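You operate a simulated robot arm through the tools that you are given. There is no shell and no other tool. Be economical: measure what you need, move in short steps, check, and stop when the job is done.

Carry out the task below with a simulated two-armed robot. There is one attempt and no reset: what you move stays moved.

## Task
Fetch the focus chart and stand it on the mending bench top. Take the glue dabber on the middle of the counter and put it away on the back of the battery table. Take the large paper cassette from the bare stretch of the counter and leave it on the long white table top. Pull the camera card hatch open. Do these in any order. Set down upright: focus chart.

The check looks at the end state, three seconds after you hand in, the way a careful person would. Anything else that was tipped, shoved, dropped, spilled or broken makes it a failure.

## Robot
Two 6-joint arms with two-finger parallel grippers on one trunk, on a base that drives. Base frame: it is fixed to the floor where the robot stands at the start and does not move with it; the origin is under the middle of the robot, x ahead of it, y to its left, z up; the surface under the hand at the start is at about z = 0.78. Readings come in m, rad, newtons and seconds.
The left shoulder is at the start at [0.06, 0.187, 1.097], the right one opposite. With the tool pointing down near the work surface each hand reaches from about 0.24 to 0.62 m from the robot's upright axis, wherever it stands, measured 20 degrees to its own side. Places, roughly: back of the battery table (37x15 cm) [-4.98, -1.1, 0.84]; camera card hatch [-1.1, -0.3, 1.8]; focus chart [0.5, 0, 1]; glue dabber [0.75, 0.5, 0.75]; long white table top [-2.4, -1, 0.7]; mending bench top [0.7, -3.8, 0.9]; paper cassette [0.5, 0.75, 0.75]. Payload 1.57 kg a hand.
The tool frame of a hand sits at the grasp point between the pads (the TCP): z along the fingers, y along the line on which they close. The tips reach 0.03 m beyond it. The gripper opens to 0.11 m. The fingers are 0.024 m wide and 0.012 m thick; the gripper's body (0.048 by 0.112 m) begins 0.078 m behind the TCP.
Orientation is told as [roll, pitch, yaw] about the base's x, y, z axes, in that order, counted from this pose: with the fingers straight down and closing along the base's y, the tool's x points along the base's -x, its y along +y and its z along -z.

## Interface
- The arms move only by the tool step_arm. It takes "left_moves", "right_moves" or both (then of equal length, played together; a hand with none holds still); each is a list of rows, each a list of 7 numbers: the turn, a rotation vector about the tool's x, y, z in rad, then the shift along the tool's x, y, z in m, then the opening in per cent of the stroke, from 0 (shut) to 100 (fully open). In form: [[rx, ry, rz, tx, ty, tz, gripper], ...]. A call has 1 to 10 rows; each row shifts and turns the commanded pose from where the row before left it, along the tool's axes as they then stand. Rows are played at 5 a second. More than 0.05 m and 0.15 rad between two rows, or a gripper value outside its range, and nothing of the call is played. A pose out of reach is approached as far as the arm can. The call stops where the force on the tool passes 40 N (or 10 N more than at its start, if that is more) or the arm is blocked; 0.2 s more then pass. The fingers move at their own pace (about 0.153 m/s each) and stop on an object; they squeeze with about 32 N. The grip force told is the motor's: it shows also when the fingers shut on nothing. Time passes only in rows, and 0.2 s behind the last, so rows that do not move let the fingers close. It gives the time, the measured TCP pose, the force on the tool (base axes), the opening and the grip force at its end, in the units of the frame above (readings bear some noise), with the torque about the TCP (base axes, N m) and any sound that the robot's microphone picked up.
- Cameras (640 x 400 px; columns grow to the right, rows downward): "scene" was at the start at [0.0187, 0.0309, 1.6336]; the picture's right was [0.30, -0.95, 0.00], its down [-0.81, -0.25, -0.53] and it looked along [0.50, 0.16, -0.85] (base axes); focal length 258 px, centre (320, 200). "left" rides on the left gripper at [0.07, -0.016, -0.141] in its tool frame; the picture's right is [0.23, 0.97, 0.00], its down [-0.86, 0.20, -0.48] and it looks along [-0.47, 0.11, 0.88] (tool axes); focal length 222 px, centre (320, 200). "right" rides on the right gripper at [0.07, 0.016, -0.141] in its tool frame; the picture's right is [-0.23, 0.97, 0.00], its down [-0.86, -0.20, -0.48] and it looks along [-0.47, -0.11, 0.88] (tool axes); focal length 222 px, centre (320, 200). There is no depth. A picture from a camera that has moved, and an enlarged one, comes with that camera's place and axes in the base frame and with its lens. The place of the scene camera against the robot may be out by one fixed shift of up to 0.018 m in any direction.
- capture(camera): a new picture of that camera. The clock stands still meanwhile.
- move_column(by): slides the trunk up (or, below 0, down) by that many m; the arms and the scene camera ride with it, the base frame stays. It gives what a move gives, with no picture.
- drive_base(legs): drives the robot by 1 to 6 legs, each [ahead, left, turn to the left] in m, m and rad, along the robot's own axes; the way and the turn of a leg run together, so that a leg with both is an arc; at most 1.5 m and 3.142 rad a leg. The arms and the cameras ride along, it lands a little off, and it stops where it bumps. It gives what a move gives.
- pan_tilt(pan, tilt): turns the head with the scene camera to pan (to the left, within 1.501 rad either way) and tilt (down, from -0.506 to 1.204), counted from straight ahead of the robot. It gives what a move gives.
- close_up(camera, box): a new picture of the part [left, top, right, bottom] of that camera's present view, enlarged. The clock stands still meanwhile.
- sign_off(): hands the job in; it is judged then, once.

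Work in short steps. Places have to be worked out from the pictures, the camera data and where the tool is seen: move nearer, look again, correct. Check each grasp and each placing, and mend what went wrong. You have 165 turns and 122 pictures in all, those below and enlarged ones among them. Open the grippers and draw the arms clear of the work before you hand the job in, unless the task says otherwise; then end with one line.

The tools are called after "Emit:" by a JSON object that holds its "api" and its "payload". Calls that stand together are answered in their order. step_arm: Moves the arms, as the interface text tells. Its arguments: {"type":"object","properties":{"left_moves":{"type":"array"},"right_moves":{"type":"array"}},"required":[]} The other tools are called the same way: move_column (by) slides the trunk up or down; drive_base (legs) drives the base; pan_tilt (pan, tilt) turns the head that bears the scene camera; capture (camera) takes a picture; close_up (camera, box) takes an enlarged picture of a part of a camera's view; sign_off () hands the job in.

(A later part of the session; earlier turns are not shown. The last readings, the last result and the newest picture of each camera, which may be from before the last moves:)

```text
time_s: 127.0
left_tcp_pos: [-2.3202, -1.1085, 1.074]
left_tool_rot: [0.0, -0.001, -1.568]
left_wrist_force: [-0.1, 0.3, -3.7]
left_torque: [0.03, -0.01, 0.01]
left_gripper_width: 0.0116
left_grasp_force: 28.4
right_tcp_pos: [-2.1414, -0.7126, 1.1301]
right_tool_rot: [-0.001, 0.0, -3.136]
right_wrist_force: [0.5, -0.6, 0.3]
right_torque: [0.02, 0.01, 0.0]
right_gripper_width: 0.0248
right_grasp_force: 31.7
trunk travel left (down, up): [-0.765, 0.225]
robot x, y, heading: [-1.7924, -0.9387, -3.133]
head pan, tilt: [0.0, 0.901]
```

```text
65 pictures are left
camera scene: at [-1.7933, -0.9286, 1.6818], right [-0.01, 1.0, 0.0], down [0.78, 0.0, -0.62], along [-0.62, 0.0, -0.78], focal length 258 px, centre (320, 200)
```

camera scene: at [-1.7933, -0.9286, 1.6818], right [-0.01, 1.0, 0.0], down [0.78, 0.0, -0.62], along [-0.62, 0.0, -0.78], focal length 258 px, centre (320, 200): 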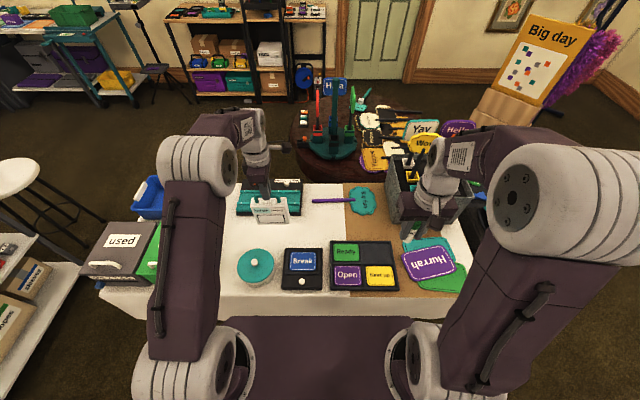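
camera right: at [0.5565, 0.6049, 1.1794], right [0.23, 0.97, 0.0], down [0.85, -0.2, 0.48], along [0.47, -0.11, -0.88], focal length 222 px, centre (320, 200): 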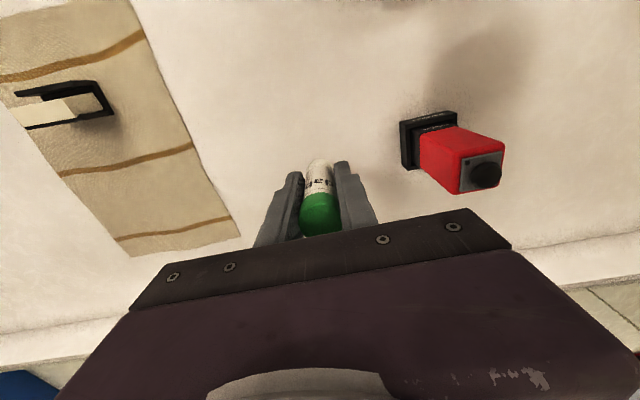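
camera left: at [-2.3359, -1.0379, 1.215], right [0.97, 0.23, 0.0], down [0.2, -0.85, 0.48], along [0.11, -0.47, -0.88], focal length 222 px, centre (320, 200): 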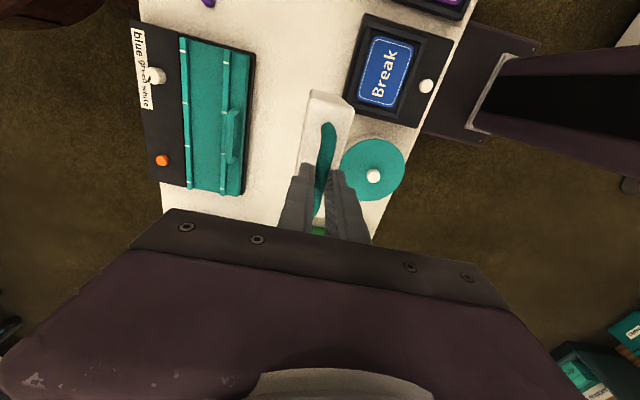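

The free gap is x -2.454…-2.283 here. I shift 5 cm further and lower to just above the table.

Emit:
{"api": "step_arm", "payload": {"left_moves": [[0, 0, 0, 0, -0.03, 0, 0], [0, 0, 0, 0, -0.02, 0, 0], [0, 0, 0, 0, 0, 0.045, 0], [0, 0, 0, 0, 0, 0.045, 0], [0, 0, 0, 0, 0, 0.045, 0], [0, 0, 0, 0, 0, 0.02, 0], [0, 0, 0, 0, 0, 0, 0]]}}

Emit:
{"api": "capture", "payload": {"camera": "left"}}

Emit:
{"api": "close_up", "payload": {"camera": "scene", "box": [220, 150, 320, 230]}}

```text
time_s: 128.6
left_tcp_pos: [-2.3702, -1.1088, 0.9205]
left_tool_rot: [0.0, 0.0, -1.566]
left_wrist_force: [1.1, 0.3, -3.1]
left_torque: [-0.03, 0.0, -0.02]
left_gripper_width: 0.0112
left_grasp_force: 28.8
right_tcp_pos: [-2.1418, -0.7128, 1.1288]
right_tool_rot: [0.0, 0.0, -3.137]
right_wrist_force: [-0.4, 0.6, -0.3]
right_torque: [-0.04, -0.02, -0.06]
right_gripper_width: 0.0246
right_grasp_force: 31.6
trunk travel left (down, up): [-0.765, 0.225]
robot x, y, heading: [-1.7911, -0.9373, -3.139]
head pan, tilt: [0.0, 0.901]
```

```text
64 pictures are left
camera left: at [-2.3859, -1.0384, 1.0605], right [0.97, 0.23, 0.0], down [0.2, -0.85, 0.48], along [0.11, -0.47, -0.88], focal length 222 px, centre (320, 200)
```

left: 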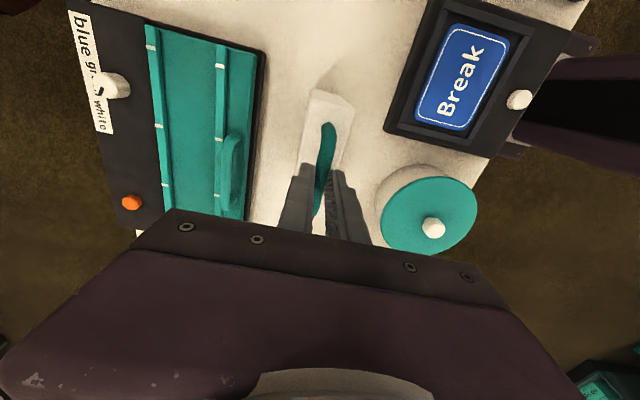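

```text
5.00 times, centred on (270, 190) of scene
camera zoom: at [-1.794, -0.9285, 1.6818], right [-0.01, 1.0, 0.0], down [0.78, 0.0, -0.62], along [-0.62, 0.0, -0.78], focal length 1287 px, centre (570, 250)
```

zoom: 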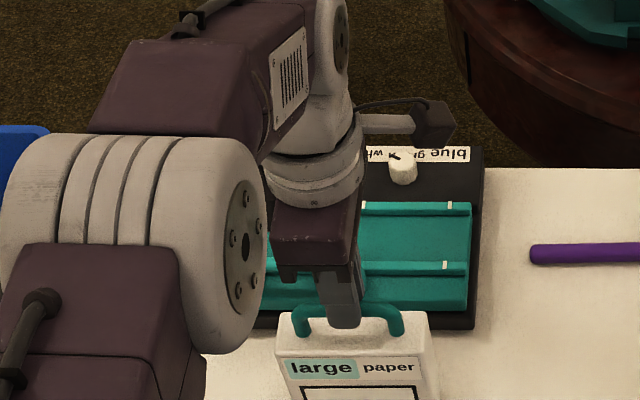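

Well centred between the case and the tray/tin. I lower in 1 cm rows and watch the force.

Emit:
{"api": "step_arm", "payload": {"left_moves": [[0, 0, 0, 0, 0, 0.01, 0], [0, 0, 0, 0, 0, 0.01, 0], [0, 0, 0, 0, 0, 0.008, 0], [0, 0, 0, 0, 0, 0, 0]]}}

Emit:
{"api": "step_arm", "payload": {"left_moves": [[0, 0, 0, 0, 0, 0.006, 0], [0, 0, 0, 0, 0, 0, 0]]}}

Emit:
{"api": "step_arm", "payload": {"left_moves": [[0, 0, 0, 0, 0, 0.006, 0], [0, 0, 0, 0, 0, 0, 0]]}}

```text
time_s: 129.6
left_tcp_pos: [-2.3688, -1.1072, 0.8944]
left_tool_rot: [-0.004, 0.0, -1.568]
left_wrist_force: [-1.7, 0.2, 21.7]
left_torque: [-0.04, 0.05, 0.04]
left_gripper_width: 0.0112
left_grasp_force: 28.7
right_tcp_pos: [-2.1398, -0.7104, 1.1303]
right_tool_rot: [0.0, -0.002, -3.136]
right_wrist_force: [0.9, -0.3, 0.0]
right_torque: [-0.02, 0.03, 0.01]
right_gripper_width: 0.0248
right_grasp_force: 31.8
trunk travel left (down, up): [-0.765, 0.225]
robot x, y, heading: [-1.7916, -0.935, -3.135]
head pan, tilt: [0.0, 0.901]
```

```text
time_s: 130.2
left_tcp_pos: [-2.3698, -1.1072, 0.8897]
left_tool_rot: [-0.009, -0.002, -1.568]
left_wrist_force: [-5.3, -2.6, 37.1]
left_torque: [0.01, 0.36, -0.01]
left_gripper_width: 0.0113
left_grasp_force: 28.6
right_tcp_pos: [-2.1386, -0.7124, 1.1309]
right_tool_rot: [0.0, -0.003, -3.137]
right_wrist_force: [-0.7, -0.5, -1.2]
right_torque: [0.0, 0.0, 0.01]
right_gripper_width: 0.0249
right_grasp_force: 32.3
trunk travel left (down, up): [-0.765, 0.225]
robot x, y, heading: [-1.7875, -0.9385, -3.132]
head pan, tilt: [0.0, 0.901]
```

```text
time_s: 130.5
left_tcp_pos: [-2.3729, -1.1081, 0.8888]
left_tool_rot: [-0.01, 0.0, -1.568]
left_wrist_force: [2.1, 1.1, 23.8]
left_torque: [-0.08, -0.9, -0.01]
left_gripper_width: 0.0115
left_grasp_force: 29.2
right_tcp_pos: [-2.1416, -0.7119, 1.1299]
right_tool_rot: [0.001, -0.001, -3.134]
right_wrist_force: [-0.8, -0.1, -0.4]
right_torque: [0.02, -0.05, -0.02]
right_gripper_width: 0.025
right_grasp_force: 32.1
trunk travel left (down, up): [-0.765, 0.225]
robot x, y, heading: [-1.789, -0.9378, -3.137]
head pan, tilt: [0.0, 0.901]
stopped in row 1 (left hand): the force on the tool passed its limit at 51 N (the readings are from after the stop); the commanded pose is now the measured one
```

It's on the table and I've pressed a little too far. I ease up a few millimetres until the load is near zero and look.

Emit:
{"api": "step_arm", "payload": {"left_moves": [[0, 0, 0, 0, 0, -0.005, 0], [0, 0, 0, 0, 0, 0, 0]]}}

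Emit:
{"api": "close_up", "payload": {"camera": "left", "box": [240, 60, 400, 240]}}

Emit:
{"api": "close_up", "payload": {"camera": "scene", "box": [220, 160, 320, 240]}}

```text
time_s: 131.1
left_tcp_pos: [-2.3737, -1.1079, 0.8924]
left_tool_rot: [-0.005, -0.001, -1.566]
left_wrist_force: [-0.3, 0.3, -3.7]
left_torque: [-0.02, 0.0, -0.02]
left_gripper_width: 0.0115
left_grasp_force: 28.7
right_tcp_pos: [-2.1426, -0.7127, 1.1286]
right_tool_rot: [-0.001, 0.001, -3.136]
right_wrist_force: [-0.5, 0.2, -0.5]
right_torque: [-0.04, -0.02, 0.0]
right_gripper_width: 0.025
right_grasp_force: 31.6
trunk travel left (down, up): [-0.765, 0.225]
robot x, y, heading: [-1.7904, -0.9389, -3.136]
head pan, tilt: [0.0, 0.901]
```

```text
2.22 times, centred on (320, 150) of left
camera zoom: at [-2.3888, -1.0385, 1.0324], right [0.97, 0.23, 0.0], down [0.2, -0.85, 0.48], along [0.11, -0.47, -0.88], focal length 494 px, centre (320, 311)
```

zoom: 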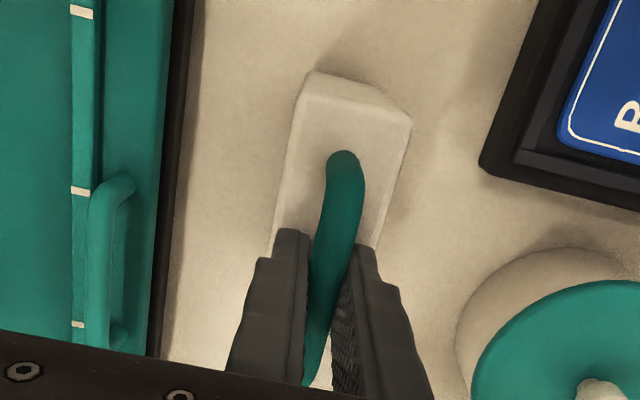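

```text
5.00 times, centred on (270, 200) of scene
camera zoom: at [-1.7942, -0.9285, 1.6816], right [-0.01, 1.0, 0.0], down [0.78, 0.0, -0.62], along [-0.62, 0.0, -0.78], focal length 1287 px, centre (570, 200)
```

zoom: 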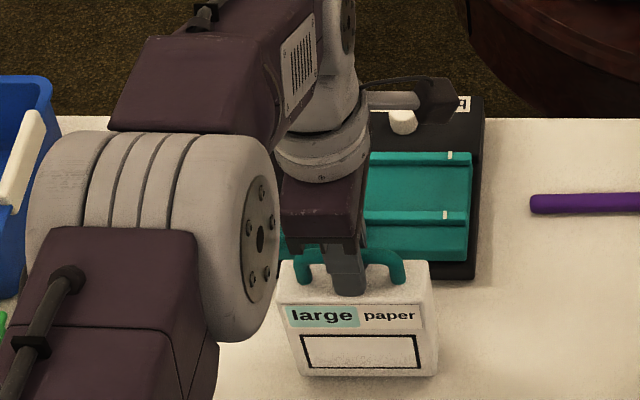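

It hangs freely again, just above the surface. I lower 4 mm, then open only to the width that clears the bar.

Emit:
{"api": "step_arm", "payload": {"left_moves": [[0, 0, 0, 0, 0, 0.004, 0], [0, 0, 0, 0, 0, 0, 0]]}}

Emit:
{"api": "step_arm", "payload": {"left_moves": [[0, 0, 0, 0, 0, 0, 15], [0, 0, 0, 0, 0, 0, 25], [0, 0, 0, 0, 0, 0, 27], [0, 0, 0, 0, 0, 0, 27]]}}

Emit:
{"api": "close_up", "payload": {"camera": "left", "box": [240, 60, 400, 240]}}

```text
time_s: 131.7
left_tcp_pos: [-2.3739, -1.1088, 0.8912]
left_tool_rot: [-0.01, 0.001, -1.566]
left_wrist_force: [-1.2, -1.2, 10.2]
left_torque: [-0.04, -0.11, -0.02]
left_gripper_width: 0.0113
left_grasp_force: 29.1
right_tcp_pos: [-2.1408, -0.7123, 1.1291]
right_tool_rot: [0.001, 0.0, -3.137]
right_wrist_force: [-0.1, -0.2, -0.9]
right_torque: [0.0, 0.02, -0.01]
right_gripper_width: 0.0247
right_grasp_force: 32.4
trunk travel left (down, up): [-0.765, 0.225]
robot x, y, heading: [-1.7886, -0.9412, -3.14]
head pan, tilt: [0.0, 0.901]
```

```text
time_s: 132.7
left_tcp_pos: [-2.3728, -1.1087, 0.8898]
left_tool_rot: [-0.01, -0.003, -1.567]
left_wrist_force: [-2.9, -1.3, 17.2]
left_torque: [-0.03, 0.15, -0.01]
left_gripper_width: 0.0254
left_grasp_force: 0.1
right_tcp_pos: [-2.141, -0.7121, 1.1291]
right_tool_rot: [-0.001, -0.002, -3.136]
right_wrist_force: [-0.6, 0.2, -0.6]
right_torque: [0.02, 0.01, 0.0]
right_gripper_width: 0.0249
right_grasp_force: 31.9
trunk travel left (down, up): [-0.765, 0.225]
robot x, y, heading: [-1.7934, -0.9369, -3.137]
head pan, tilt: [0.0, 0.901]
```

```text
2.22 times, centred on (320, 150) of left
camera zoom: at [-2.3878, -1.0377, 1.0307], right [0.97, 0.23, -0.01], down [0.21, -0.85, 0.48], along [0.1, -0.47, -0.88], focal length 494 px, centre (320, 311)
```

zoom: 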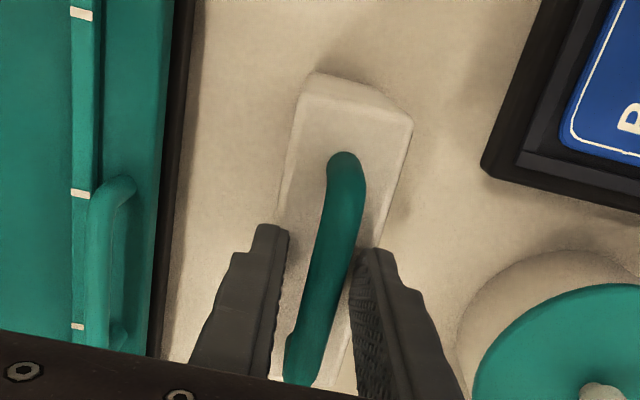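

Released with the bar free between the pads. I go straight up slowly.

Emit:
{"api": "step_arm", "payload": {"left_moves": [[0, 0, 0, 0, 0, -0.01, 27], [0, 0, 0, 0, 0, -0.02, 27], [0, 0, 0, 0, 0, -0.03, 27], [0, 0, 0, 0, 0, -0.045, 27], [0, 0, 0, 0, 0, -0.045, 27], [0, 0, 0, 0, 0, -0.045, 27]]}}

Emit:
{"api": "capture", "payload": {"camera": "left"}}

Emit:
{"api": "capture", "payload": {"camera": "scene"}}

```text
time_s: 134.1
left_tcp_pos: [-2.3693, -1.1056, 1.0828]
left_tool_rot: [-0.005, -0.001, -1.568]
left_wrist_force: [-1.0, -0.2, 1.1]
left_torque: [-0.01, -0.01, 0.0]
left_gripper_width: 0.0296
left_grasp_force: 0.1
right_tcp_pos: [-2.142, -0.7135, 1.1291]
right_tool_rot: [0.0, -0.002, -3.135]
right_wrist_force: [0.7, 0.4, 0.4]
right_torque: [-0.01, 0.02, -0.03]
right_gripper_width: 0.0248
right_grasp_force: 32.3
trunk travel left (down, up): [-0.765, 0.225]
robot x, y, heading: [-1.7899, -0.9378, -3.134]
head pan, tilt: [0.0, 0.901]
```

```text
59 pictures are left
camera left: at [-2.3849, -1.0367, 1.2237], right [0.97, 0.23, -0.01], down [0.21, -0.85, 0.48], along [0.11, -0.47, -0.88], focal length 222 px, centre (320, 200)
```

left: 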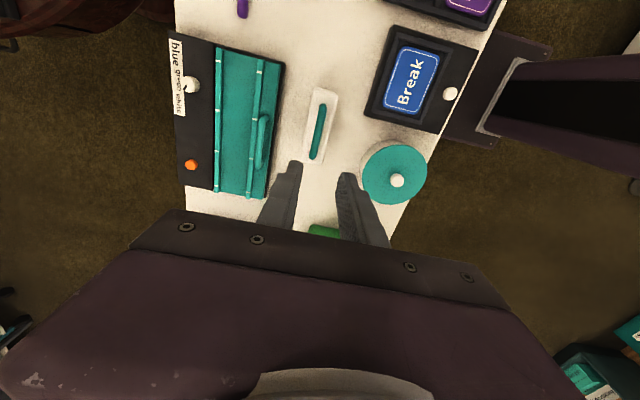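

```text
58 pictures are left
camera scene: at [-1.7932, -0.9283, 1.6818], right [-0.01, 1.0, 0.0], down [0.78, 0.0, -0.62], along [-0.62, 0.0, -0.78], focal length 258 px, centre (320, 200)
```

scene: 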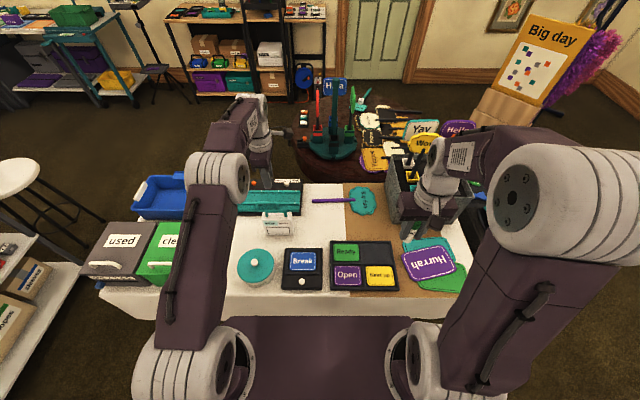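

The large cassette stands on the white table. Next the dabber: I tuck the left arm, reverse out of the table, strafe back north, and look at the way west.

Emit:
{"api": "step_arm", "payload": {"left_moves": [[0, 0, 0, 0, 0.045, 0, 27], [0, 0, 0, 0, 0.045, 0, 27], [0, 0, 0, 0, 0.045, -0.01, 27], [0, 0, 0, 0, 0.045, -0.02, 27], [0, 0, 0, 0, 0.045, -0.015, 27]]}}

Emit:
{"api": "drive_base", "payload": {"legs": [[-0.27, 0, 0], [0, -0.55, 0], [0, -0.55, 0], [0, -0.55, 0]]}}

Emit:
{"api": "pan_tilt", "payload": {"pan": 0.1, "tilt": 0.45}}

Emit:
{"api": "capture", "payload": {"camera": "scene"}}

```text
time_s: 135.3
left_tcp_pos: [-2.1437, -1.1057, 1.1264]
left_tool_rot: [-0.01, 0.001, -1.567]
left_wrist_force: [0.0, 0.2, 0.1]
left_torque: [-0.02, 0.05, -0.02]
left_gripper_width: 0.0297
left_grasp_force: 0.2
right_tcp_pos: [-2.14, -0.7126, 1.1288]
right_tool_rot: [0.0, -0.003, -3.137]
right_wrist_force: [0.7, -0.1, -0.3]
right_torque: [-0.03, 0.04, -0.05]
right_gripper_width: 0.0248
right_grasp_force: 32.2
trunk travel left (down, up): [-0.765, 0.225]
robot x, y, heading: [-1.7926, -0.9381, -3.135]
head pan, tilt: [0.0, 0.901]
```

```text
time_s: 145.6
left_tcp_pos: [-1.8976, 0.5456, 1.1267]
left_tool_rot: [-0.009, 0.0, -1.552]
left_wrist_force: [-0.3, 0.2, 0.1]
left_torque: [0.01, 0.01, -0.02]
left_gripper_width: 0.0299
left_grasp_force: 0.1
right_tcp_pos: [-1.9013, 0.9408, 1.13]
right_tool_rot: [-0.002, 0.001, -3.123]
right_wrist_force: [0.0, 0.9, 0.0]
right_torque: [-0.01, -0.01, -0.03]
right_gripper_width: 0.025
right_grasp_force: 32.0
trunk travel left (down, up): [-0.765, 0.225]
robot x, y, heading: [-1.5491, 0.7237, -3.119]
head pan, tilt: [0.0, 0.901]
```

```text
time_s: 146.4
left_tcp_pos: [-1.8974, 0.5463, 1.1277]
left_tool_rot: [-0.007, -0.002, -1.55]
left_wrist_force: [-0.1, -0.7, 0.0]
left_torque: [-0.01, 0.01, 0.01]
left_gripper_width: 0.0296
left_grasp_force: 0.1
right_tcp_pos: [-1.9019, 0.9415, 1.1301]
right_tool_rot: [-0.002, -0.002, -3.12]
right_wrist_force: [0.1, -0.1, -0.1]
right_torque: [0.0, -0.01, 0.02]
right_gripper_width: 0.0247
right_grasp_force: 32.2
trunk travel left (down, up): [-0.765, 0.225]
robot x, y, heading: [-1.5471, 0.7171, -3.121]
head pan, tilt: [0.099, 0.45]
```

```text
57 pictures are left
camera scene: at [-1.5648, 0.7212, 1.7201], right [-0.12, 0.99, 0.0], down [0.43, 0.05, -0.9], along [-0.89, -0.11, -0.44], focal length 258 px, centre (320, 200)
```

scene: 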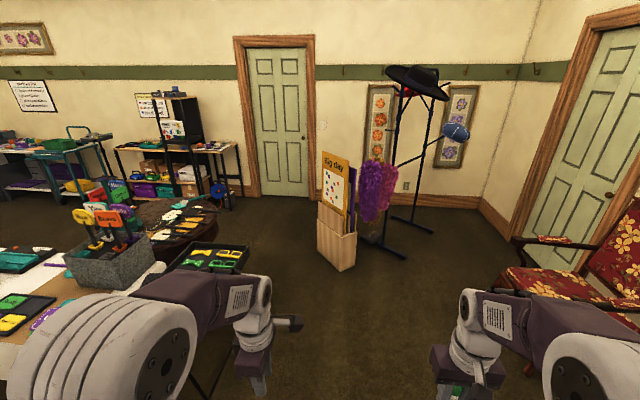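

The board stands at about (-3.5…-3.75, 0.45…0.75) and the black tray ends at x ≈ -2.75. I drive through the gap in several legs.

Emit:
{"api": "drive_base", "payload": {"legs": [[0.85, 0.1, 0], [0.45, 0.15, 0]]}}

Emit:
{"api": "pan_tilt", "payload": {"pan": 0.3, "tilt": 0.5}}

Emit:
{"api": "capture", "payload": {"camera": "scene"}}

```text
time_s: 153.3
left_tcp_pos: [-3.1677, 0.2663, 1.1274]
left_tool_rot: [-0.006, -0.002, -1.55]
left_wrist_force: [-0.4, -0.5, -0.4]
left_torque: [0.03, 0.0, -0.01]
left_gripper_width: 0.0297
left_grasp_force: 0.0
right_tcp_pos: [-3.1729, 0.6612, 1.13]
right_tool_rot: [0.0, 0.001, -3.117]
right_wrist_force: [0.2, 1.0, -0.7]
right_torque: [0.0, -0.04, 0.01]
right_gripper_width: 0.0246
right_grasp_force: 31.9
trunk travel left (down, up): [-0.765, 0.225]
robot x, y, heading: [-2.8184, 0.4405, -3.118]
head pan, tilt: [0.099, 0.45]
```

```text
time_s: 154.1
left_tcp_pos: [-3.1702, 0.2653, 1.1258]
left_tool_rot: [-0.006, 0.001, -1.552]
left_wrist_force: [0.1, -0.5, 0.0]
left_torque: [-0.04, 0.0, 0.0]
left_gripper_width: 0.0297
left_grasp_force: 0.1
right_tcp_pos: [-3.1731, 0.6608, 1.1285]
right_tool_rot: [0.0, 0.0, -3.116]
right_wrist_force: [0.3, -1.2, -0.5]
right_torque: [-0.01, -0.02, -0.02]
right_gripper_width: 0.025
right_grasp_force: 31.8
trunk travel left (down, up): [-0.765, 0.225]
robot x, y, heading: [-2.8184, 0.4412, -3.117]
head pan, tilt: [0.3, 0.499]
```

```text
56 pictures are left
camera scene: at [-2.8317, 0.4229, 1.7157], right [-0.32, 0.95, 0.0], down [0.45, 0.15, -0.88], along [-0.83, -0.28, -0.48], focal length 258 px, centre (320, 200)
```

scene: 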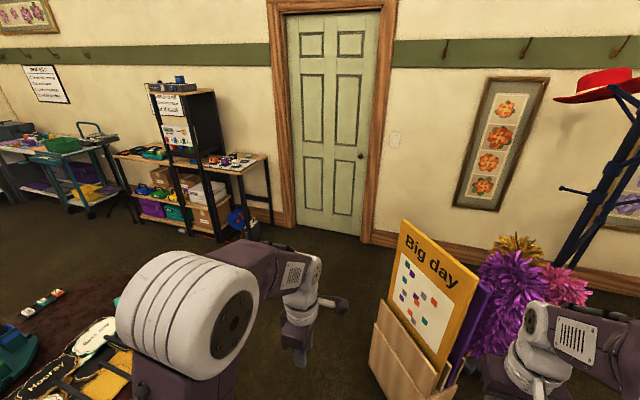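

The board is close on the right. I sidestep diagonally to clear the tray stand's corner, ending at about (-3.05, 0).

Emit:
{"api": "drive_base", "payload": {"legs": [[0.16, 0.14, 0], [0.08, 0.3, 0]]}}

Emit:
{"api": "pan_tilt", "payload": {"pan": 0.0, "tilt": 0.6}}

Emit:
{"api": "capture", "payload": {"camera": "scene"}}

```text
time_s: 156.2
left_tcp_pos: [-3.3288, 0.101, 1.1278]
left_tool_rot: [-0.008, -0.002, -1.538]
left_wrist_force: [0.9, 0.7, 1.3]
left_torque: [-0.01, 0.04, -0.02]
left_gripper_width: 0.0297
left_grasp_force: 0.1
right_tcp_pos: [-3.3369, 0.4952, 1.1291]
right_tool_rot: [0.0, -0.002, -3.104]
right_wrist_force: [0.5, 0.1, -0.4]
right_torque: [-0.01, -0.01, -0.04]
right_gripper_width: 0.0247
right_grasp_force: 31.9
trunk travel left (down, up): [-0.765, 0.225]
robot x, y, heading: [-2.9772, 0.2773, -3.105]
head pan, tilt: [0.3, 0.499]
stopped in leg 2: the robot was blocked; the commanded pose is now the measured one
```

```text
time_s: 157.0
left_tcp_pos: [-3.3302, 0.0975, 1.1259]
left_tool_rot: [-0.006, -0.002, -1.538]
left_wrist_force: [-0.8, -0.3, -0.3]
left_torque: [-0.01, -0.02, 0.01]
left_gripper_width: 0.0298
left_grasp_force: 0.1
right_tcp_pos: [-3.3396, 0.4931, 1.1291]
right_tool_rot: [-0.002, 0.002, -3.105]
right_wrist_force: [-0.1, 0.3, -0.6]
right_torque: [0.03, -0.05, -0.01]
right_gripper_width: 0.0245
right_grasp_force: 31.7
trunk travel left (down, up): [-0.765, 0.225]
robot x, y, heading: [-2.9799, 0.2795, -3.104]
head pan, tilt: [0.0, 0.6]
```

```text
55 pictures are left
camera scene: at [-2.9976, 0.2859, 1.7066], right [-0.04, 1.0, 0.0], down [0.56, 0.02, -0.82], along [-0.82, -0.03, -0.57], focal length 258 px, centre (320, 200)
```

scene: 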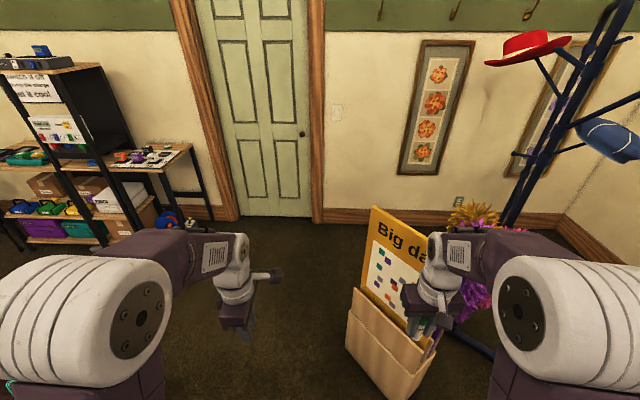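

Blocked at once on the left, probably by a tray stand leg at the rear. I move ahead first; the board is still 0.3 m from the right hand. Then I go left.

Emit:
{"api": "drive_base", "payload": {"legs": [[0.13, -0.01, 0], [0.0, 0.12, 0]]}}

Emit:
{"api": "pan_tilt", "payload": {"pan": 1.3, "tilt": 0.9}}

Emit:
{"api": "capture", "payload": {"camera": "scene"}}

```text
time_s: 159.1
left_tcp_pos: [-3.4552, -0.015, 1.1255]
left_tool_rot: [-0.006, -0.002, -1.536]
left_wrist_force: [-0.6, -0.2, -1.3]
left_torque: [0.01, 0.01, 0.01]
left_gripper_width: 0.0297
left_grasp_force: 0.1
right_tcp_pos: [-3.4643, 0.3801, 1.1282]
right_tool_rot: [0.001, 0.002, -3.104]
right_wrist_force: [-0.6, -0.4, -0.4]
right_torque: [-0.02, -0.02, 0.01]
right_gripper_width: 0.0249
right_grasp_force: 32.0
trunk travel left (down, up): [-0.765, 0.225]
robot x, y, heading: [-3.1075, 0.1659, -3.104]
head pan, tilt: [0.0, 0.6]
```

```text
time_s: 160.6
left_tcp_pos: [-3.4548, -0.0164, 1.1261]
left_tool_rot: [-0.007, 0.001, -1.536]
left_wrist_force: [0.6, 0.7, -0.1]
left_torque: [0.03, 0.0, 0.0]
left_gripper_width: 0.0296
left_grasp_force: 0.0
right_tcp_pos: [-3.4636, 0.3788, 1.1291]
right_tool_rot: [-0.002, 0.0, -3.106]
right_wrist_force: [-0.1, -0.1, -0.8]
right_torque: [-0.01, 0.04, 0.02]
right_gripper_width: 0.0248
right_grasp_force: 32.8
trunk travel left (down, up): [-0.765, 0.225]
robot x, y, heading: [-3.1041, 0.1666, -3.11]
head pan, tilt: [1.3, 0.901]
```

```text
54 pictures are left
camera scene: at [-3.0503, 0.1024, 1.6819], right [-0.97, 0.23, 0.0], down [0.18, 0.76, -0.62], along [-0.14, -0.6, -0.78], focal length 258 px, centre (320, 200)
```

scene: 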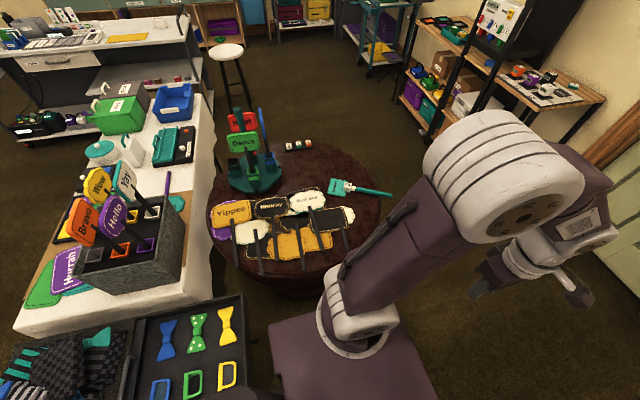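

All intact. I continue diagonally between the round table and the board, then west.

Emit:
{"api": "drive_base", "payload": {"legs": [[0.12, 0.11, 0], [0.2, 0.12, 0], [0.35, 0.08, 0], [0.35, 0.0, 0]]}}

Emit:
{"api": "pan_tilt", "payload": {"pan": 0.9, "tilt": 0.6}}

Emit:
{"api": "capture", "payload": {"camera": "scene"}}

```text
time_s: 167.1
left_tcp_pos: [-4.4539, -0.3649, 1.1266]
left_tool_rot: [-0.007, 0.0, -1.536]
left_wrist_force: [0.2, 0.7, -1.1]
left_torque: [0.0, 0.0, -0.01]
left_gripper_width: 0.0296
left_grasp_force: 0.0
right_tcp_pos: [-4.4655, 0.0299, 1.129]
right_tool_rot: [0.0, -0.001, -3.1]
right_wrist_force: [0.0, -0.6, 0.3]
right_torque: [0.03, -0.03, 0.01]
right_gripper_width: 0.0248
right_grasp_force: 31.5
trunk travel left (down, up): [-0.765, 0.225]
robot x, y, heading: [-4.1091, -0.1837, -3.099]
head pan, tilt: [1.3, 0.901]
```

```text
time_s: 168.0
left_tcp_pos: [-4.4557, -0.3651, 1.126]
left_tool_rot: [-0.006, 0.0, -1.533]
left_wrist_force: [-1.0, 1.1, -1.1]
left_torque: [0.0, -0.03, -0.02]
left_gripper_width: 0.0298
left_grasp_force: 0.0
right_tcp_pos: [-4.4666, 0.0295, 1.1295]
right_tool_rot: [-0.002, 0.0, -3.102]
right_wrist_force: [0.6, -0.3, 0.7]
right_torque: [-0.02, -0.02, 0.05]
right_gripper_width: 0.0249
right_grasp_force: 31.9
trunk travel left (down, up): [-0.765, 0.225]
robot x, y, heading: [-4.1059, -0.1822, -3.102]
head pan, tilt: [0.901, 0.6]
```

```text
53 pictures are left
camera scene: at [-4.0863, -0.2433, 1.7066], right [-0.81, 0.59, 0.0], down [0.33, 0.46, -0.82], along [-0.49, -0.67, -0.57], focal length 258 px, centre (320, 200)
```

scene: 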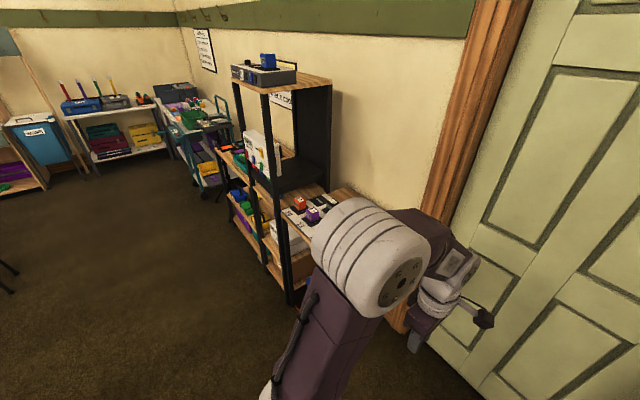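

The battery table is the low wooden table right of the shelf tower. I strafe left to face it and look.

Emit:
{"api": "drive_base", "payload": {"legs": [[0, 0.35, -0.02], [0, 0.35, -0.02]]}}

Emit:
{"api": "pan_tilt", "payload": {"pan": 0.0, "tilt": 0.65}}

Emit:
{"api": "capture", "payload": {"camera": "scene"}}

Emit:
{"api": "capture", "payload": {"camera": "right"}}

```text
time_s: 172.2
left_tcp_pos: [-4.4525, -1.0496, 1.1268]
left_tool_rot: [-0.007, -0.003, -1.58]
left_wrist_force: [0.3, -0.4, -0.2]
left_torque: [0.0, 0.01, -0.01]
left_gripper_width: 0.0297
left_grasp_force: 0.0
right_tcp_pos: [-4.4435, -0.6554, 1.1286]
right_tool_rot: [0.001, -0.001, 3.137]
right_wrist_force: [0.1, -0.7, -0.3]
right_torque: [-0.04, -0.02, 0.02]
right_gripper_width: 0.025
right_grasp_force: 32.0
trunk travel left (down, up): [-0.765, 0.225]
robot x, y, heading: [-4.0963, -0.8848, 3.135]
head pan, tilt: [0.901, 0.6]
```

```text
time_s: 173.4
left_tcp_pos: [-4.4523, -1.0508, 1.1264]
left_tool_rot: [-0.007, 0.001, -1.58]
left_wrist_force: [-0.4, 0.7, 0.7]
left_torque: [-0.02, -0.01, -0.03]
left_gripper_width: 0.0297
left_grasp_force: 0.0
right_tcp_pos: [-4.4431, -0.6559, 1.1294]
right_tool_rot: [-0.002, -0.001, 3.137]
right_wrist_force: [-0.7, 0.0, -1.5]
right_torque: [0.02, 0.01, 0.05]
right_gripper_width: 0.025
right_grasp_force: 32.9
trunk travel left (down, up): [-0.765, 0.225]
robot x, y, heading: [-4.097, -0.8864, 3.135]
head pan, tilt: [0.0, 0.649]
```

```text
52 pictures are left
camera scene: at [-4.1096, -0.876, 1.7023], right [0.01, 1.0, 0.0], down [0.6, 0.0, -0.8], along [-0.8, 0.0, -0.6], focal length 258 px, centre (320, 200)
```

scene: 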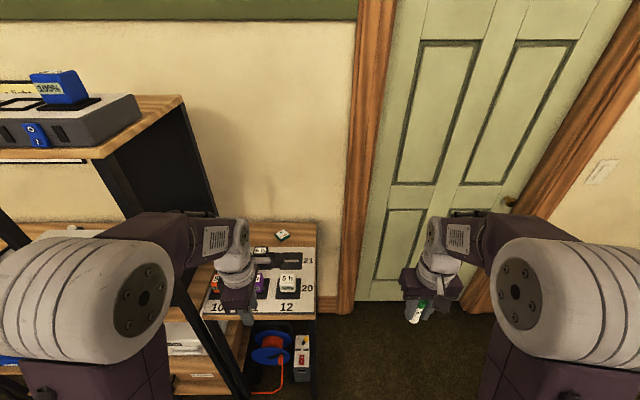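

```text
51 pictures are left
camera right: at [-4.3748, -0.6735, 1.2709], right [-0.23, -0.97, 0.0], down [-0.85, 0.2, 0.48], along [-0.46, 0.11, -0.88], focal length 222 px, centre (320, 200)
```

right: 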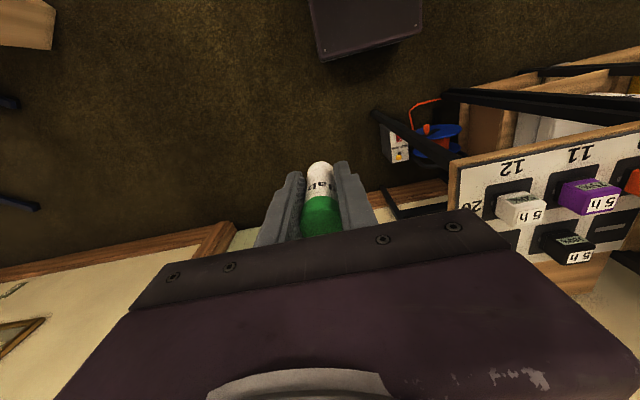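

The back strip is x ≈ -4.90…-5.08, y ≈ -0.91…-1.28, with a small battery at (-4.985, -1.05). I'll approach from the right side (door side), facing -y, so that both arms stay clear of the tower.

Emit:
{"api": "drive_base", "payload": {"legs": [[0, -0.35, 0], [0, 0, 0.4], [0, 0, 0.4], [0, 0, 0.46], [0.17, -0.44, 0]]}}

Emit:
{"api": "pan_tilt", "payload": {"pan": -0.3, "tilt": 0.9}}

Emit:
{"api": "capture", "payload": {"camera": "scene"}}

Emit:
{"api": "capture", "payload": {"camera": "right"}}

```text
time_s: 181.8
left_tcp_pos: [-4.5119, -0.9588, 1.1269]
left_tool_rot: [-0.007, -0.001, -0.312]
left_wrist_force: [-0.4, 0.4, 0.7]
left_torque: [0.02, 0.01, 0.0]
left_gripper_width: 0.0297
left_grasp_force: 0.2
right_tcp_pos: [-4.8854, -0.8336, 1.1293]
right_tool_rot: [-0.001, 0.001, -1.879]
right_wrist_force: [0.1, -0.1, -1.3]
right_torque: [0.0, 0.02, 0.02]
right_gripper_width: 0.0249
right_grasp_force: 32.3
trunk travel left (down, up): [-0.765, 0.225]
robot x, y, heading: [-4.5604, -0.5698, -1.88]
head pan, tilt: [0.0, 0.649]
```

```text
time_s: 182.6
left_tcp_pos: [-4.5122, -0.9589, 1.1275]
left_tool_rot: [-0.008, -0.002, -0.311]
left_wrist_force: [-0.4, -0.3, -0.1]
left_torque: [0.01, 0.0, 0.02]
left_gripper_width: 0.0297
left_grasp_force: 0.0
right_tcp_pos: [-4.8866, -0.8332, 1.1291]
right_tool_rot: [0.002, -0.001, -1.879]
right_wrist_force: [0.2, 0.1, -1.1]
right_torque: [0.02, -0.02, 0.03]
right_gripper_width: 0.0247
right_grasp_force: 32.5
trunk travel left (down, up): [-0.765, 0.225]
robot x, y, heading: [-4.5619, -0.5695, -1.877]
head pan, tilt: [-0.3, 0.901]
```

```text
50 pictures are left
camera scene: at [-4.5754, -0.5646, 1.6819], right [-0.82, 0.57, 0.0], down [0.45, 0.64, -0.62], along [-0.35, -0.51, -0.78], focal length 258 px, centre (320, 200)
```

scene: 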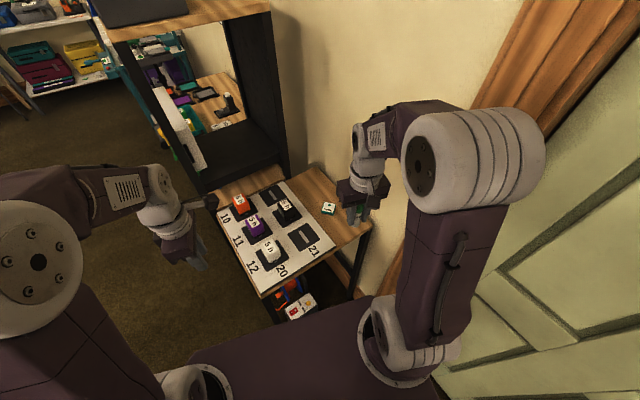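

```text
49 pictures are left
camera right: at [-4.8502, -0.7736, 1.2708], right [0.86, -0.51, 0.0], down [-0.45, -0.76, 0.48], along [-0.24, -0.41, -0.88], focal length 222 px, centre (320, 200)
```

right: 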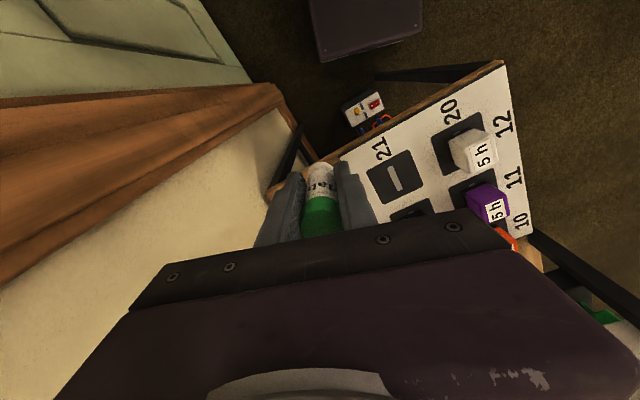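

I place it right of the little card, at about (-4.97, -0.968). I move there high, then lower to z ≈ 0.94 and check.

Emit:
{"api": "step_arm", "payload": {"right_moves": [[0, 0, 0, -0.0385, -0.01, 0, 0], [0, 0, 0, -0.0385, -0.01, 0, 0], [0, 0, 0, -0.0385, -0.01, 0, 0], [0, 0, 0, -0.0385, -0.009, 0, 0], [0, 0, 0, 0, 0, 0.045, 0], [0, 0, 0, 0, 0, 0.045, 0], [0, 0, 0, 0, 0, 0.045, 0], [0, 0, 0, 0, 0, 0.045, 0], [0, 0, 0, 0, 0, 0.0, 0]]}}

Emit:
{"api": "capture", "payload": {"camera": "right"}}

Emit:
{"api": "close_up", "payload": {"camera": "scene", "box": [260, 140, 420, 260]}}

```text
time_s: 184.6
left_tcp_pos: [-4.5116, -0.958, 1.126]
left_tool_rot: [-0.006, 0.002, -0.311]
left_wrist_force: [-0.5, -0.4, 0.1]
left_torque: [0.02, -0.02, 0.01]
left_gripper_width: 0.0296
left_grasp_force: 0.1
right_tcp_pos: [-4.9698, -0.9682, 0.9476]
right_tool_rot: [-0.001, 0.0, -1.878]
right_wrist_force: [-0.8, 0.0, -0.4]
right_torque: [0.01, -0.01, 0.0]
right_gripper_width: 0.0249
right_grasp_force: 32.1
trunk travel left (down, up): [-0.765, 0.225]
robot x, y, heading: [-4.5624, -0.572, -1.886]
head pan, tilt: [-0.3, 0.901]
```

```text
48 pictures are left
camera right: at [-4.9331, -0.9076, 1.0884], right [0.86, -0.51, 0.0], down [-0.45, -0.75, 0.48], along [-0.25, -0.41, -0.88], focal length 222 px, centre (320, 200)
```

right: 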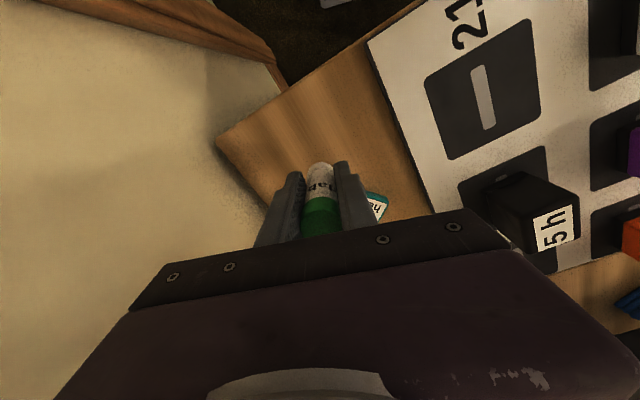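

```text
3.33 times, centred on (340, 200) of scene
camera zoom: at [-4.5743, -0.564, 1.6819], right [-0.82, 0.57, 0.0], down [0.45, 0.64, -0.62], along [-0.35, -0.51, -0.78], focal length 858 px, centre (253, 200)
```

zoom: 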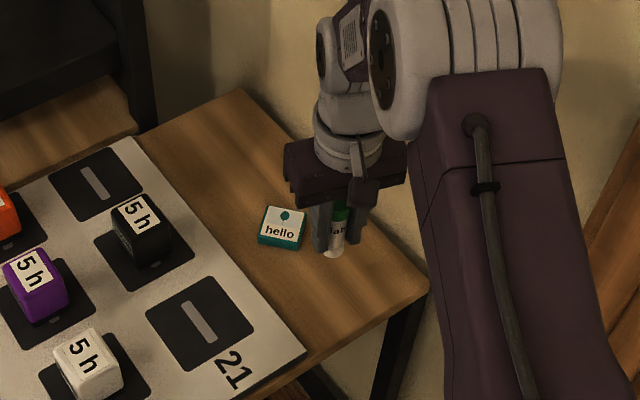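

The spot beside the "hello" card is clear. I lower to about 5 mm above the expected contact, then in small single steps.

Emit:
{"api": "step_arm", "payload": {"right_moves": [[0, 0, 0, 0, 0, 0.03, 0], [0, 0, 0, 0, 0, 0.02, 0], [0, 0, 0, 0, 0, 0.004, 0], [0, 0, 0, 0, 0, 0.0, 0]]}}

```text
time_s: 185.6
left_tcp_pos: [-4.5097, -0.9567, 1.1272]
left_tool_rot: [-0.01, 0.002, -0.311]
left_wrist_force: [-0.3, 0.7, -0.1]
left_torque: [0.01, -0.03, 0.03]
left_gripper_width: 0.0294
left_grasp_force: 0.0
right_tcp_pos: [-4.9702, -0.9692, 0.8988]
right_tool_rot: [-0.003, -0.008, -1.878]
right_wrist_force: [-3.2, -2.2, 25.9]
right_torque: [-0.3, 0.13, -0.02]
right_gripper_width: 0.0251
right_grasp_force: 32.3
trunk travel left (down, up): [-0.765, 0.225]
robot x, y, heading: [-4.5607, -0.5686, -1.879]
head pan, tilt: [-0.3, 0.901]
```

Contact. I ease up 4 mm to release the load and check, then open.

Emit:
{"api": "step_arm", "payload": {"right_moves": [[0, 0, 0, 0, 0, -0.005, 0], [0, 0, 0, 0, 0, 0.0, 0]]}}

```text
time_s: 186.2
left_tcp_pos: [-4.5112, -0.9589, 1.1263]
left_tool_rot: [-0.007, 0.0, -0.311]
left_wrist_force: [-0.1, 0.1, 0.9]
left_torque: [0.02, -0.01, 0.02]
left_gripper_width: 0.0296
left_grasp_force: 0.1
right_tcp_pos: [-4.9683, -0.9688, 0.8982]
right_tool_rot: [0.0, 0.004, -1.878]
right_wrist_force: [-0.2, 0.5, -1.1]
right_torque: [-0.02, 0.01, 0.01]
right_gripper_width: 0.0248
right_grasp_force: 32.3
trunk travel left (down, up): [-0.765, 0.225]
robot x, y, heading: [-4.5631, -0.5692, -1.873]
head pan, tilt: [-0.3, 0.901]
```

Unloaded and practically resting on the table. I open moderately and withdraw straight up.

Emit:
{"api": "step_arm", "payload": {"right_moves": [[0, 0, 0, 0, 0, 0.001, 30], [0, 0, 0, 0, 0, 0, 45], [0, 0, 0, 0, 0, 0, 45], [0, 0, 0, 0, 0, -0.03, 45], [0, 0, 0, 0, 0, -0.045, 45], [0, 0, 0, 0, 0, -0.045, 45], [0, 0, 0, 0, 0, -0.045, 45], [0, 0, 0, 0, 0, -0.045, 45]]}}

Emit:
{"api": "capture", "payload": {"camera": "right"}}

Emit:
{"api": "close_up", "payload": {"camera": "scene", "box": [260, 140, 420, 260]}}

```text
time_s: 187.9
left_tcp_pos: [-4.511, -0.9582, 1.1268]
left_tool_rot: [-0.006, 0.0, -0.312]
left_wrist_force: [0.1, -0.2, 0.2]
left_torque: [-0.01, 0.04, -0.01]
left_gripper_width: 0.0297
left_grasp_force: 0.1
right_tcp_pos: [-4.9698, -0.9692, 1.1109]
right_tool_rot: [0.0, 0.0, -1.877]
right_wrist_force: [-0.5, 0.8, 0.3]
right_torque: [-0.02, 0.02, -0.01]
right_gripper_width: 0.0494
right_grasp_force: 0.1
trunk travel left (down, up): [-0.765, 0.225]
robot x, y, heading: [-4.5611, -0.5682, -1.878]
head pan, tilt: [-0.3, 0.901]
```

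```text
46 pictures are left
camera right: at [-4.9335, -0.9085, 1.2522], right [0.86, -0.51, 0.0], down [-0.45, -0.76, 0.48], along [-0.25, -0.41, -0.88], focal length 222 px, centre (320, 200)
```

right: 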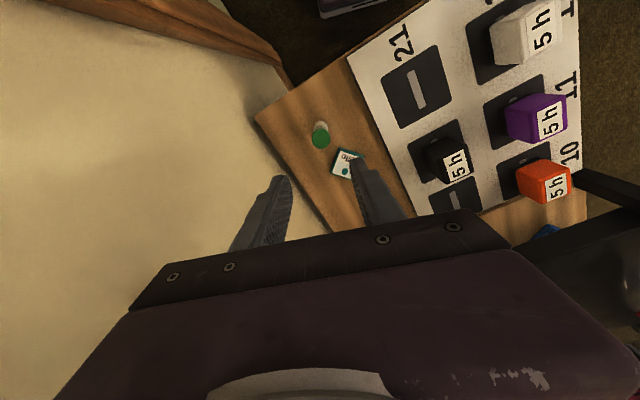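

```text
3.33 times, centred on (340, 200) of scene
camera zoom: at [-4.5739, -0.5634, 1.6818], right [-0.82, 0.57, 0.0], down [0.45, 0.64, -0.62], along [-0.35, -0.51, -0.78], focal length 858 px, centre (253, 200)
```

zoom: 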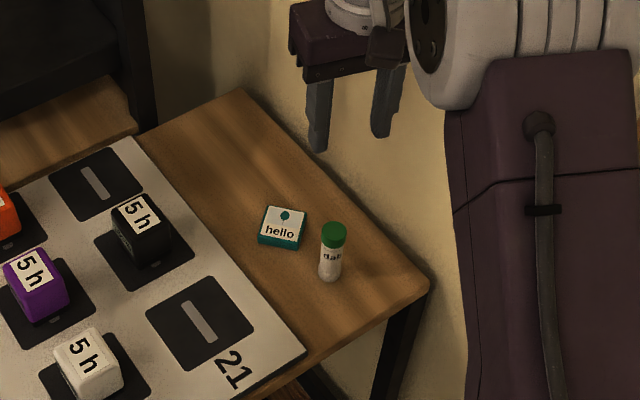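

The dabber stands on the back of the battery table. I draw the right arm in, back away, and turn to face east.

Emit:
{"api": "step_arm", "payload": {"right_moves": [[0, 0, 0, 0.045, 0.01, 0, 45], [0, 0, 0, 0.045, 0.01, 0, 45], [0, 0, 0, 0.045, 0.01, 0, 45], [0, 0, 0, 0.025, 0.01, 0, 45]]}}

Emit:
{"api": "drive_base", "payload": {"legs": [[-0.4, 0.36, 0], [0, 0, 0.95], [0, 0, 0.93]]}}

Emit:
{"api": "pan_tilt", "payload": {"pan": 0.0, "tilt": 0.6}}

Emit:
{"api": "capture", "payload": {"camera": "scene"}}

```text
time_s: 188.9
left_tcp_pos: [-4.5113, -0.9583, 1.1264]
left_tool_rot: [-0.007, 0.0, -0.31]
left_wrist_force: [0.1, 0.5, 0.1]
left_torque: [0.0, 0.02, 0.03]
left_gripper_width: 0.0297
left_grasp_force: 0.1
right_tcp_pos: [-4.8817, -0.8267, 1.109]
right_tool_rot: [-0.002, 0.001, -1.878]
right_wrist_force: [0.3, -0.3, -0.5]
right_torque: [0.01, 0.04, 0.03]
right_gripper_width: 0.0496
right_grasp_force: 0.1
trunk travel left (down, up): [-0.765, 0.225]
robot x, y, heading: [-4.5634, -0.5733, -1.877]
head pan, tilt: [-0.3, 0.901]
```

```text
time_s: 196.9
left_tcp_pos: [-3.7469, -0.1309, 1.1269]
left_tool_rot: [-0.006, 0.0, 1.581]
left_wrist_force: [-0.5, -0.1, 0.2]
left_torque: [0.03, 0.0, -0.02]
left_gripper_width: 0.0294
left_grasp_force: 0.1
right_tcp_pos: [-3.7543, -0.5238, 1.1097]
right_tool_rot: [0.0, 0.001, 0.013]
right_wrist_force: [0.9, 0.1, -0.5]
right_torque: [0.0, -0.01, 0.0]
right_gripper_width: 0.0494
right_grasp_force: 0.1
trunk travel left (down, up): [-0.765, 0.225]
robot x, y, heading: [-4.0961, -0.3028, 0.013]
head pan, tilt: [-0.3, 0.901]
```

```text
time_s: 197.7
left_tcp_pos: [-3.7469, -0.13, 1.1269]
left_tool_rot: [-0.006, -0.001, 1.583]
left_wrist_force: [-0.6, 0.0, 0.2]
left_torque: [0.04, 0.03, 0.04]
left_gripper_width: 0.0295
left_grasp_force: 0.2
right_tcp_pos: [-3.7528, -0.5238, 1.1092]
right_tool_rot: [-0.001, 0.0, 0.013]
right_wrist_force: [0.7, 0.4, -0.5]
right_torque: [-0.01, 0.02, -0.01]
right_gripper_width: 0.0494
right_grasp_force: 0.0
trunk travel left (down, up): [-0.765, 0.225]
robot x, y, heading: [-4.0992, -0.3053, 0.015]
head pan, tilt: [0.0, 0.6]
```

```text
44 pictures are left
camera scene: at [-4.0578, -0.2915, 1.7066], right [0.01, -1.0, 0.0], down [-0.57, -0.01, -0.82], along [0.82, 0.01, -0.57], focal length 258 px, centre (320, 200)
```

scene: 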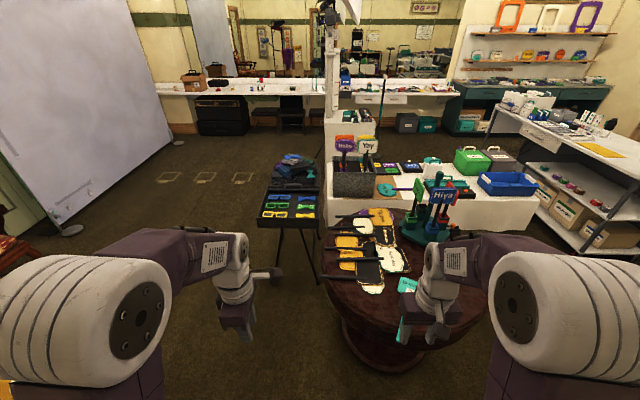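

I drive back through the gap: left to y ≈ -0.05, east, then diagonally north-east around the tray stand.

Emit:
{"api": "drive_base", "payload": {"legs": [[0.2, 0.24, -0.01], [0.55, 0.04, 0], [0.12, 0.17, 0]]}}

Emit:
{"api": "drive_base", "payload": {"legs": [[0.08, 0.2, 0]]}}

Emit:
{"api": "capture", "payload": {"camera": "scene"}}

```text
time_s: 203.8
left_tcp_pos: [-2.8766, 0.3168, 1.1271]
left_tool_rot: [-0.006, -0.002, 1.569]
left_wrist_force: [-1.7, -0.7, -0.8]
left_torque: [0.01, 0.02, -0.02]
left_gripper_width: 0.0299
left_grasp_force: 0.1
right_tcp_pos: [-2.8888, -0.0778, 1.1104]
right_tool_rot: [0.001, 0.001, 0.001]
right_wrist_force: [0.0, -0.2, -0.6]
right_torque: [0.02, -0.02, -0.02]
right_gripper_width: 0.0496
right_grasp_force: 0.1
trunk travel left (down, up): [-0.765, 0.225]
robot x, y, heading: [-3.232, 0.1503, -0.0]
head pan, tilt: [0.0, 0.6]
```

```text
time_s: 205.4
left_tcp_pos: [-2.7967, 0.5137, 1.1274]
left_tool_rot: [-0.006, -0.003, 1.571]
left_wrist_force: [0.4, -0.4, -0.7]
left_torque: [0.01, -0.03, 0.0]
left_gripper_width: 0.0299
left_grasp_force: 0.1
right_tcp_pos: [-2.8071, 0.1202, 1.1091]
right_tool_rot: [-0.001, 0.0, 0.003]
right_wrist_force: [0.1, 0.0, 0.4]
right_torque: [0.07, -0.03, -0.01]
right_gripper_width: 0.0495
right_grasp_force: 0.0
trunk travel left (down, up): [-0.765, 0.225]
robot x, y, heading: [-3.149, 0.3483, 0.006]
head pan, tilt: [0.0, 0.6]
```

```text
43 pictures are left
camera scene: at [-3.1102, 0.3558, 1.7066], right [0.0, -1.0, 0.0], down [-0.56, 0.0, -0.83], along [0.83, 0.0, -0.56], focal length 258 px, centre (320, 200)
```

scene: 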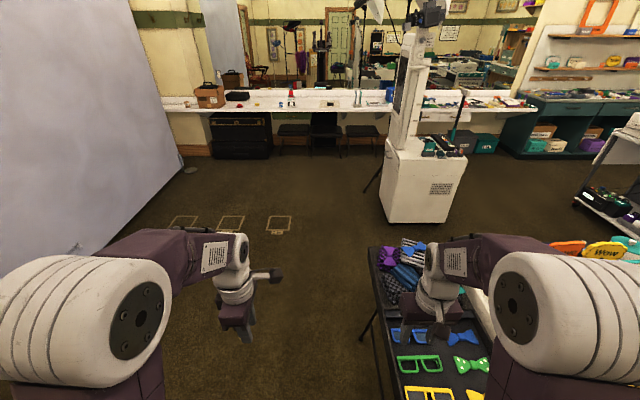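

I continue north-east past the tray and stop west of the kiosk, then look up at the camera.

Emit:
{"api": "drive_base", "payload": {"legs": [[0.15, 0.22, 0], [1.2, 0.0, 0]]}}

Emit:
{"api": "pan_tilt", "payload": {"pan": -0.75, "tilt": -0.05}}

Emit:
{"api": "capture", "payload": {"camera": "scene"}}

```text
time_s: 213.1
left_tcp_pos: [-1.4307, 0.7241, 1.1273]
left_tool_rot: [-0.006, 0.0, 1.56]
left_wrist_force: [0.4, 0.1, 0.5]
left_torque: [0.02, 0.02, 0.01]
left_gripper_width: 0.0298
left_grasp_force: 0.1
right_tcp_pos: [-1.447, 0.3307, 1.1105]
right_tool_rot: [0.0, -0.001, -0.008]
right_wrist_force: [0.9, -0.4, -0.4]
right_torque: [0.0, -0.02, 0.02]
right_gripper_width: 0.0494
right_grasp_force: 0.1
trunk travel left (down, up): [-0.765, 0.225]
robot x, y, heading: [-1.7852, 0.5603, -0.008]
head pan, tilt: [0.0, 0.6]
```

```text
time_s: 214.2
left_tcp_pos: [-1.4298, 0.7233, 1.1267]
left_tool_rot: [-0.006, 0.0, 1.561]
left_wrist_force: [0.0, 0.1, 0.0]
left_torque: [0.04, -0.01, 0.02]
left_gripper_width: 0.03
left_grasp_force: 0.1
right_tcp_pos: [-1.446, 0.3308, 1.109]
right_tool_rot: [-0.002, -0.001, -0.009]
right_wrist_force: [-0.6, 0.3, -0.4]
right_torque: [0.0, -0.02, -0.02]
right_gripper_width: 0.0496
right_grasp_force: 0.1
trunk travel left (down, up): [-0.765, 0.225]
robot x, y, heading: [-1.7901, 0.5559, -0.01]
head pan, tilt: [-0.75, -0.051]
```

```text
42 pictures are left
camera scene: at [-1.77, 0.51, 1.7663], right [-0.69, -0.73, 0.0], down [0.04, -0.03, -1.0], along [0.73, -0.69, 0.05], focal length 258 px, centre (320, 200)
```

scene: 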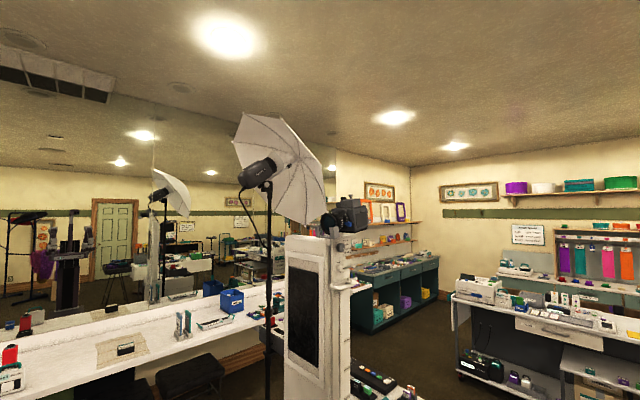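

Close-up of the camera on the kiosk.

Emit:
{"api": "close_up", "payload": {"camera": "scene", "box": [305, 185, 385, 245]}}

```text
6.67 times, centred on (345, 215) of scene
camera zoom: at [-1.77, 0.51, 1.7663], right [-0.69, -0.73, 0.0], down [0.04, -0.03, -1.0], along [0.73, -0.69, 0.05], focal length 1716 px, centre (153, 100)
```

zoom: 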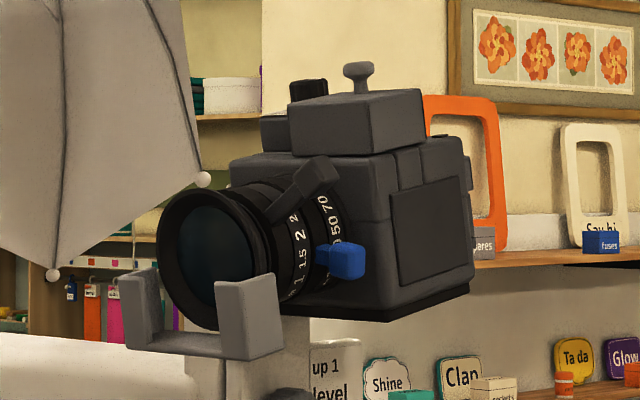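

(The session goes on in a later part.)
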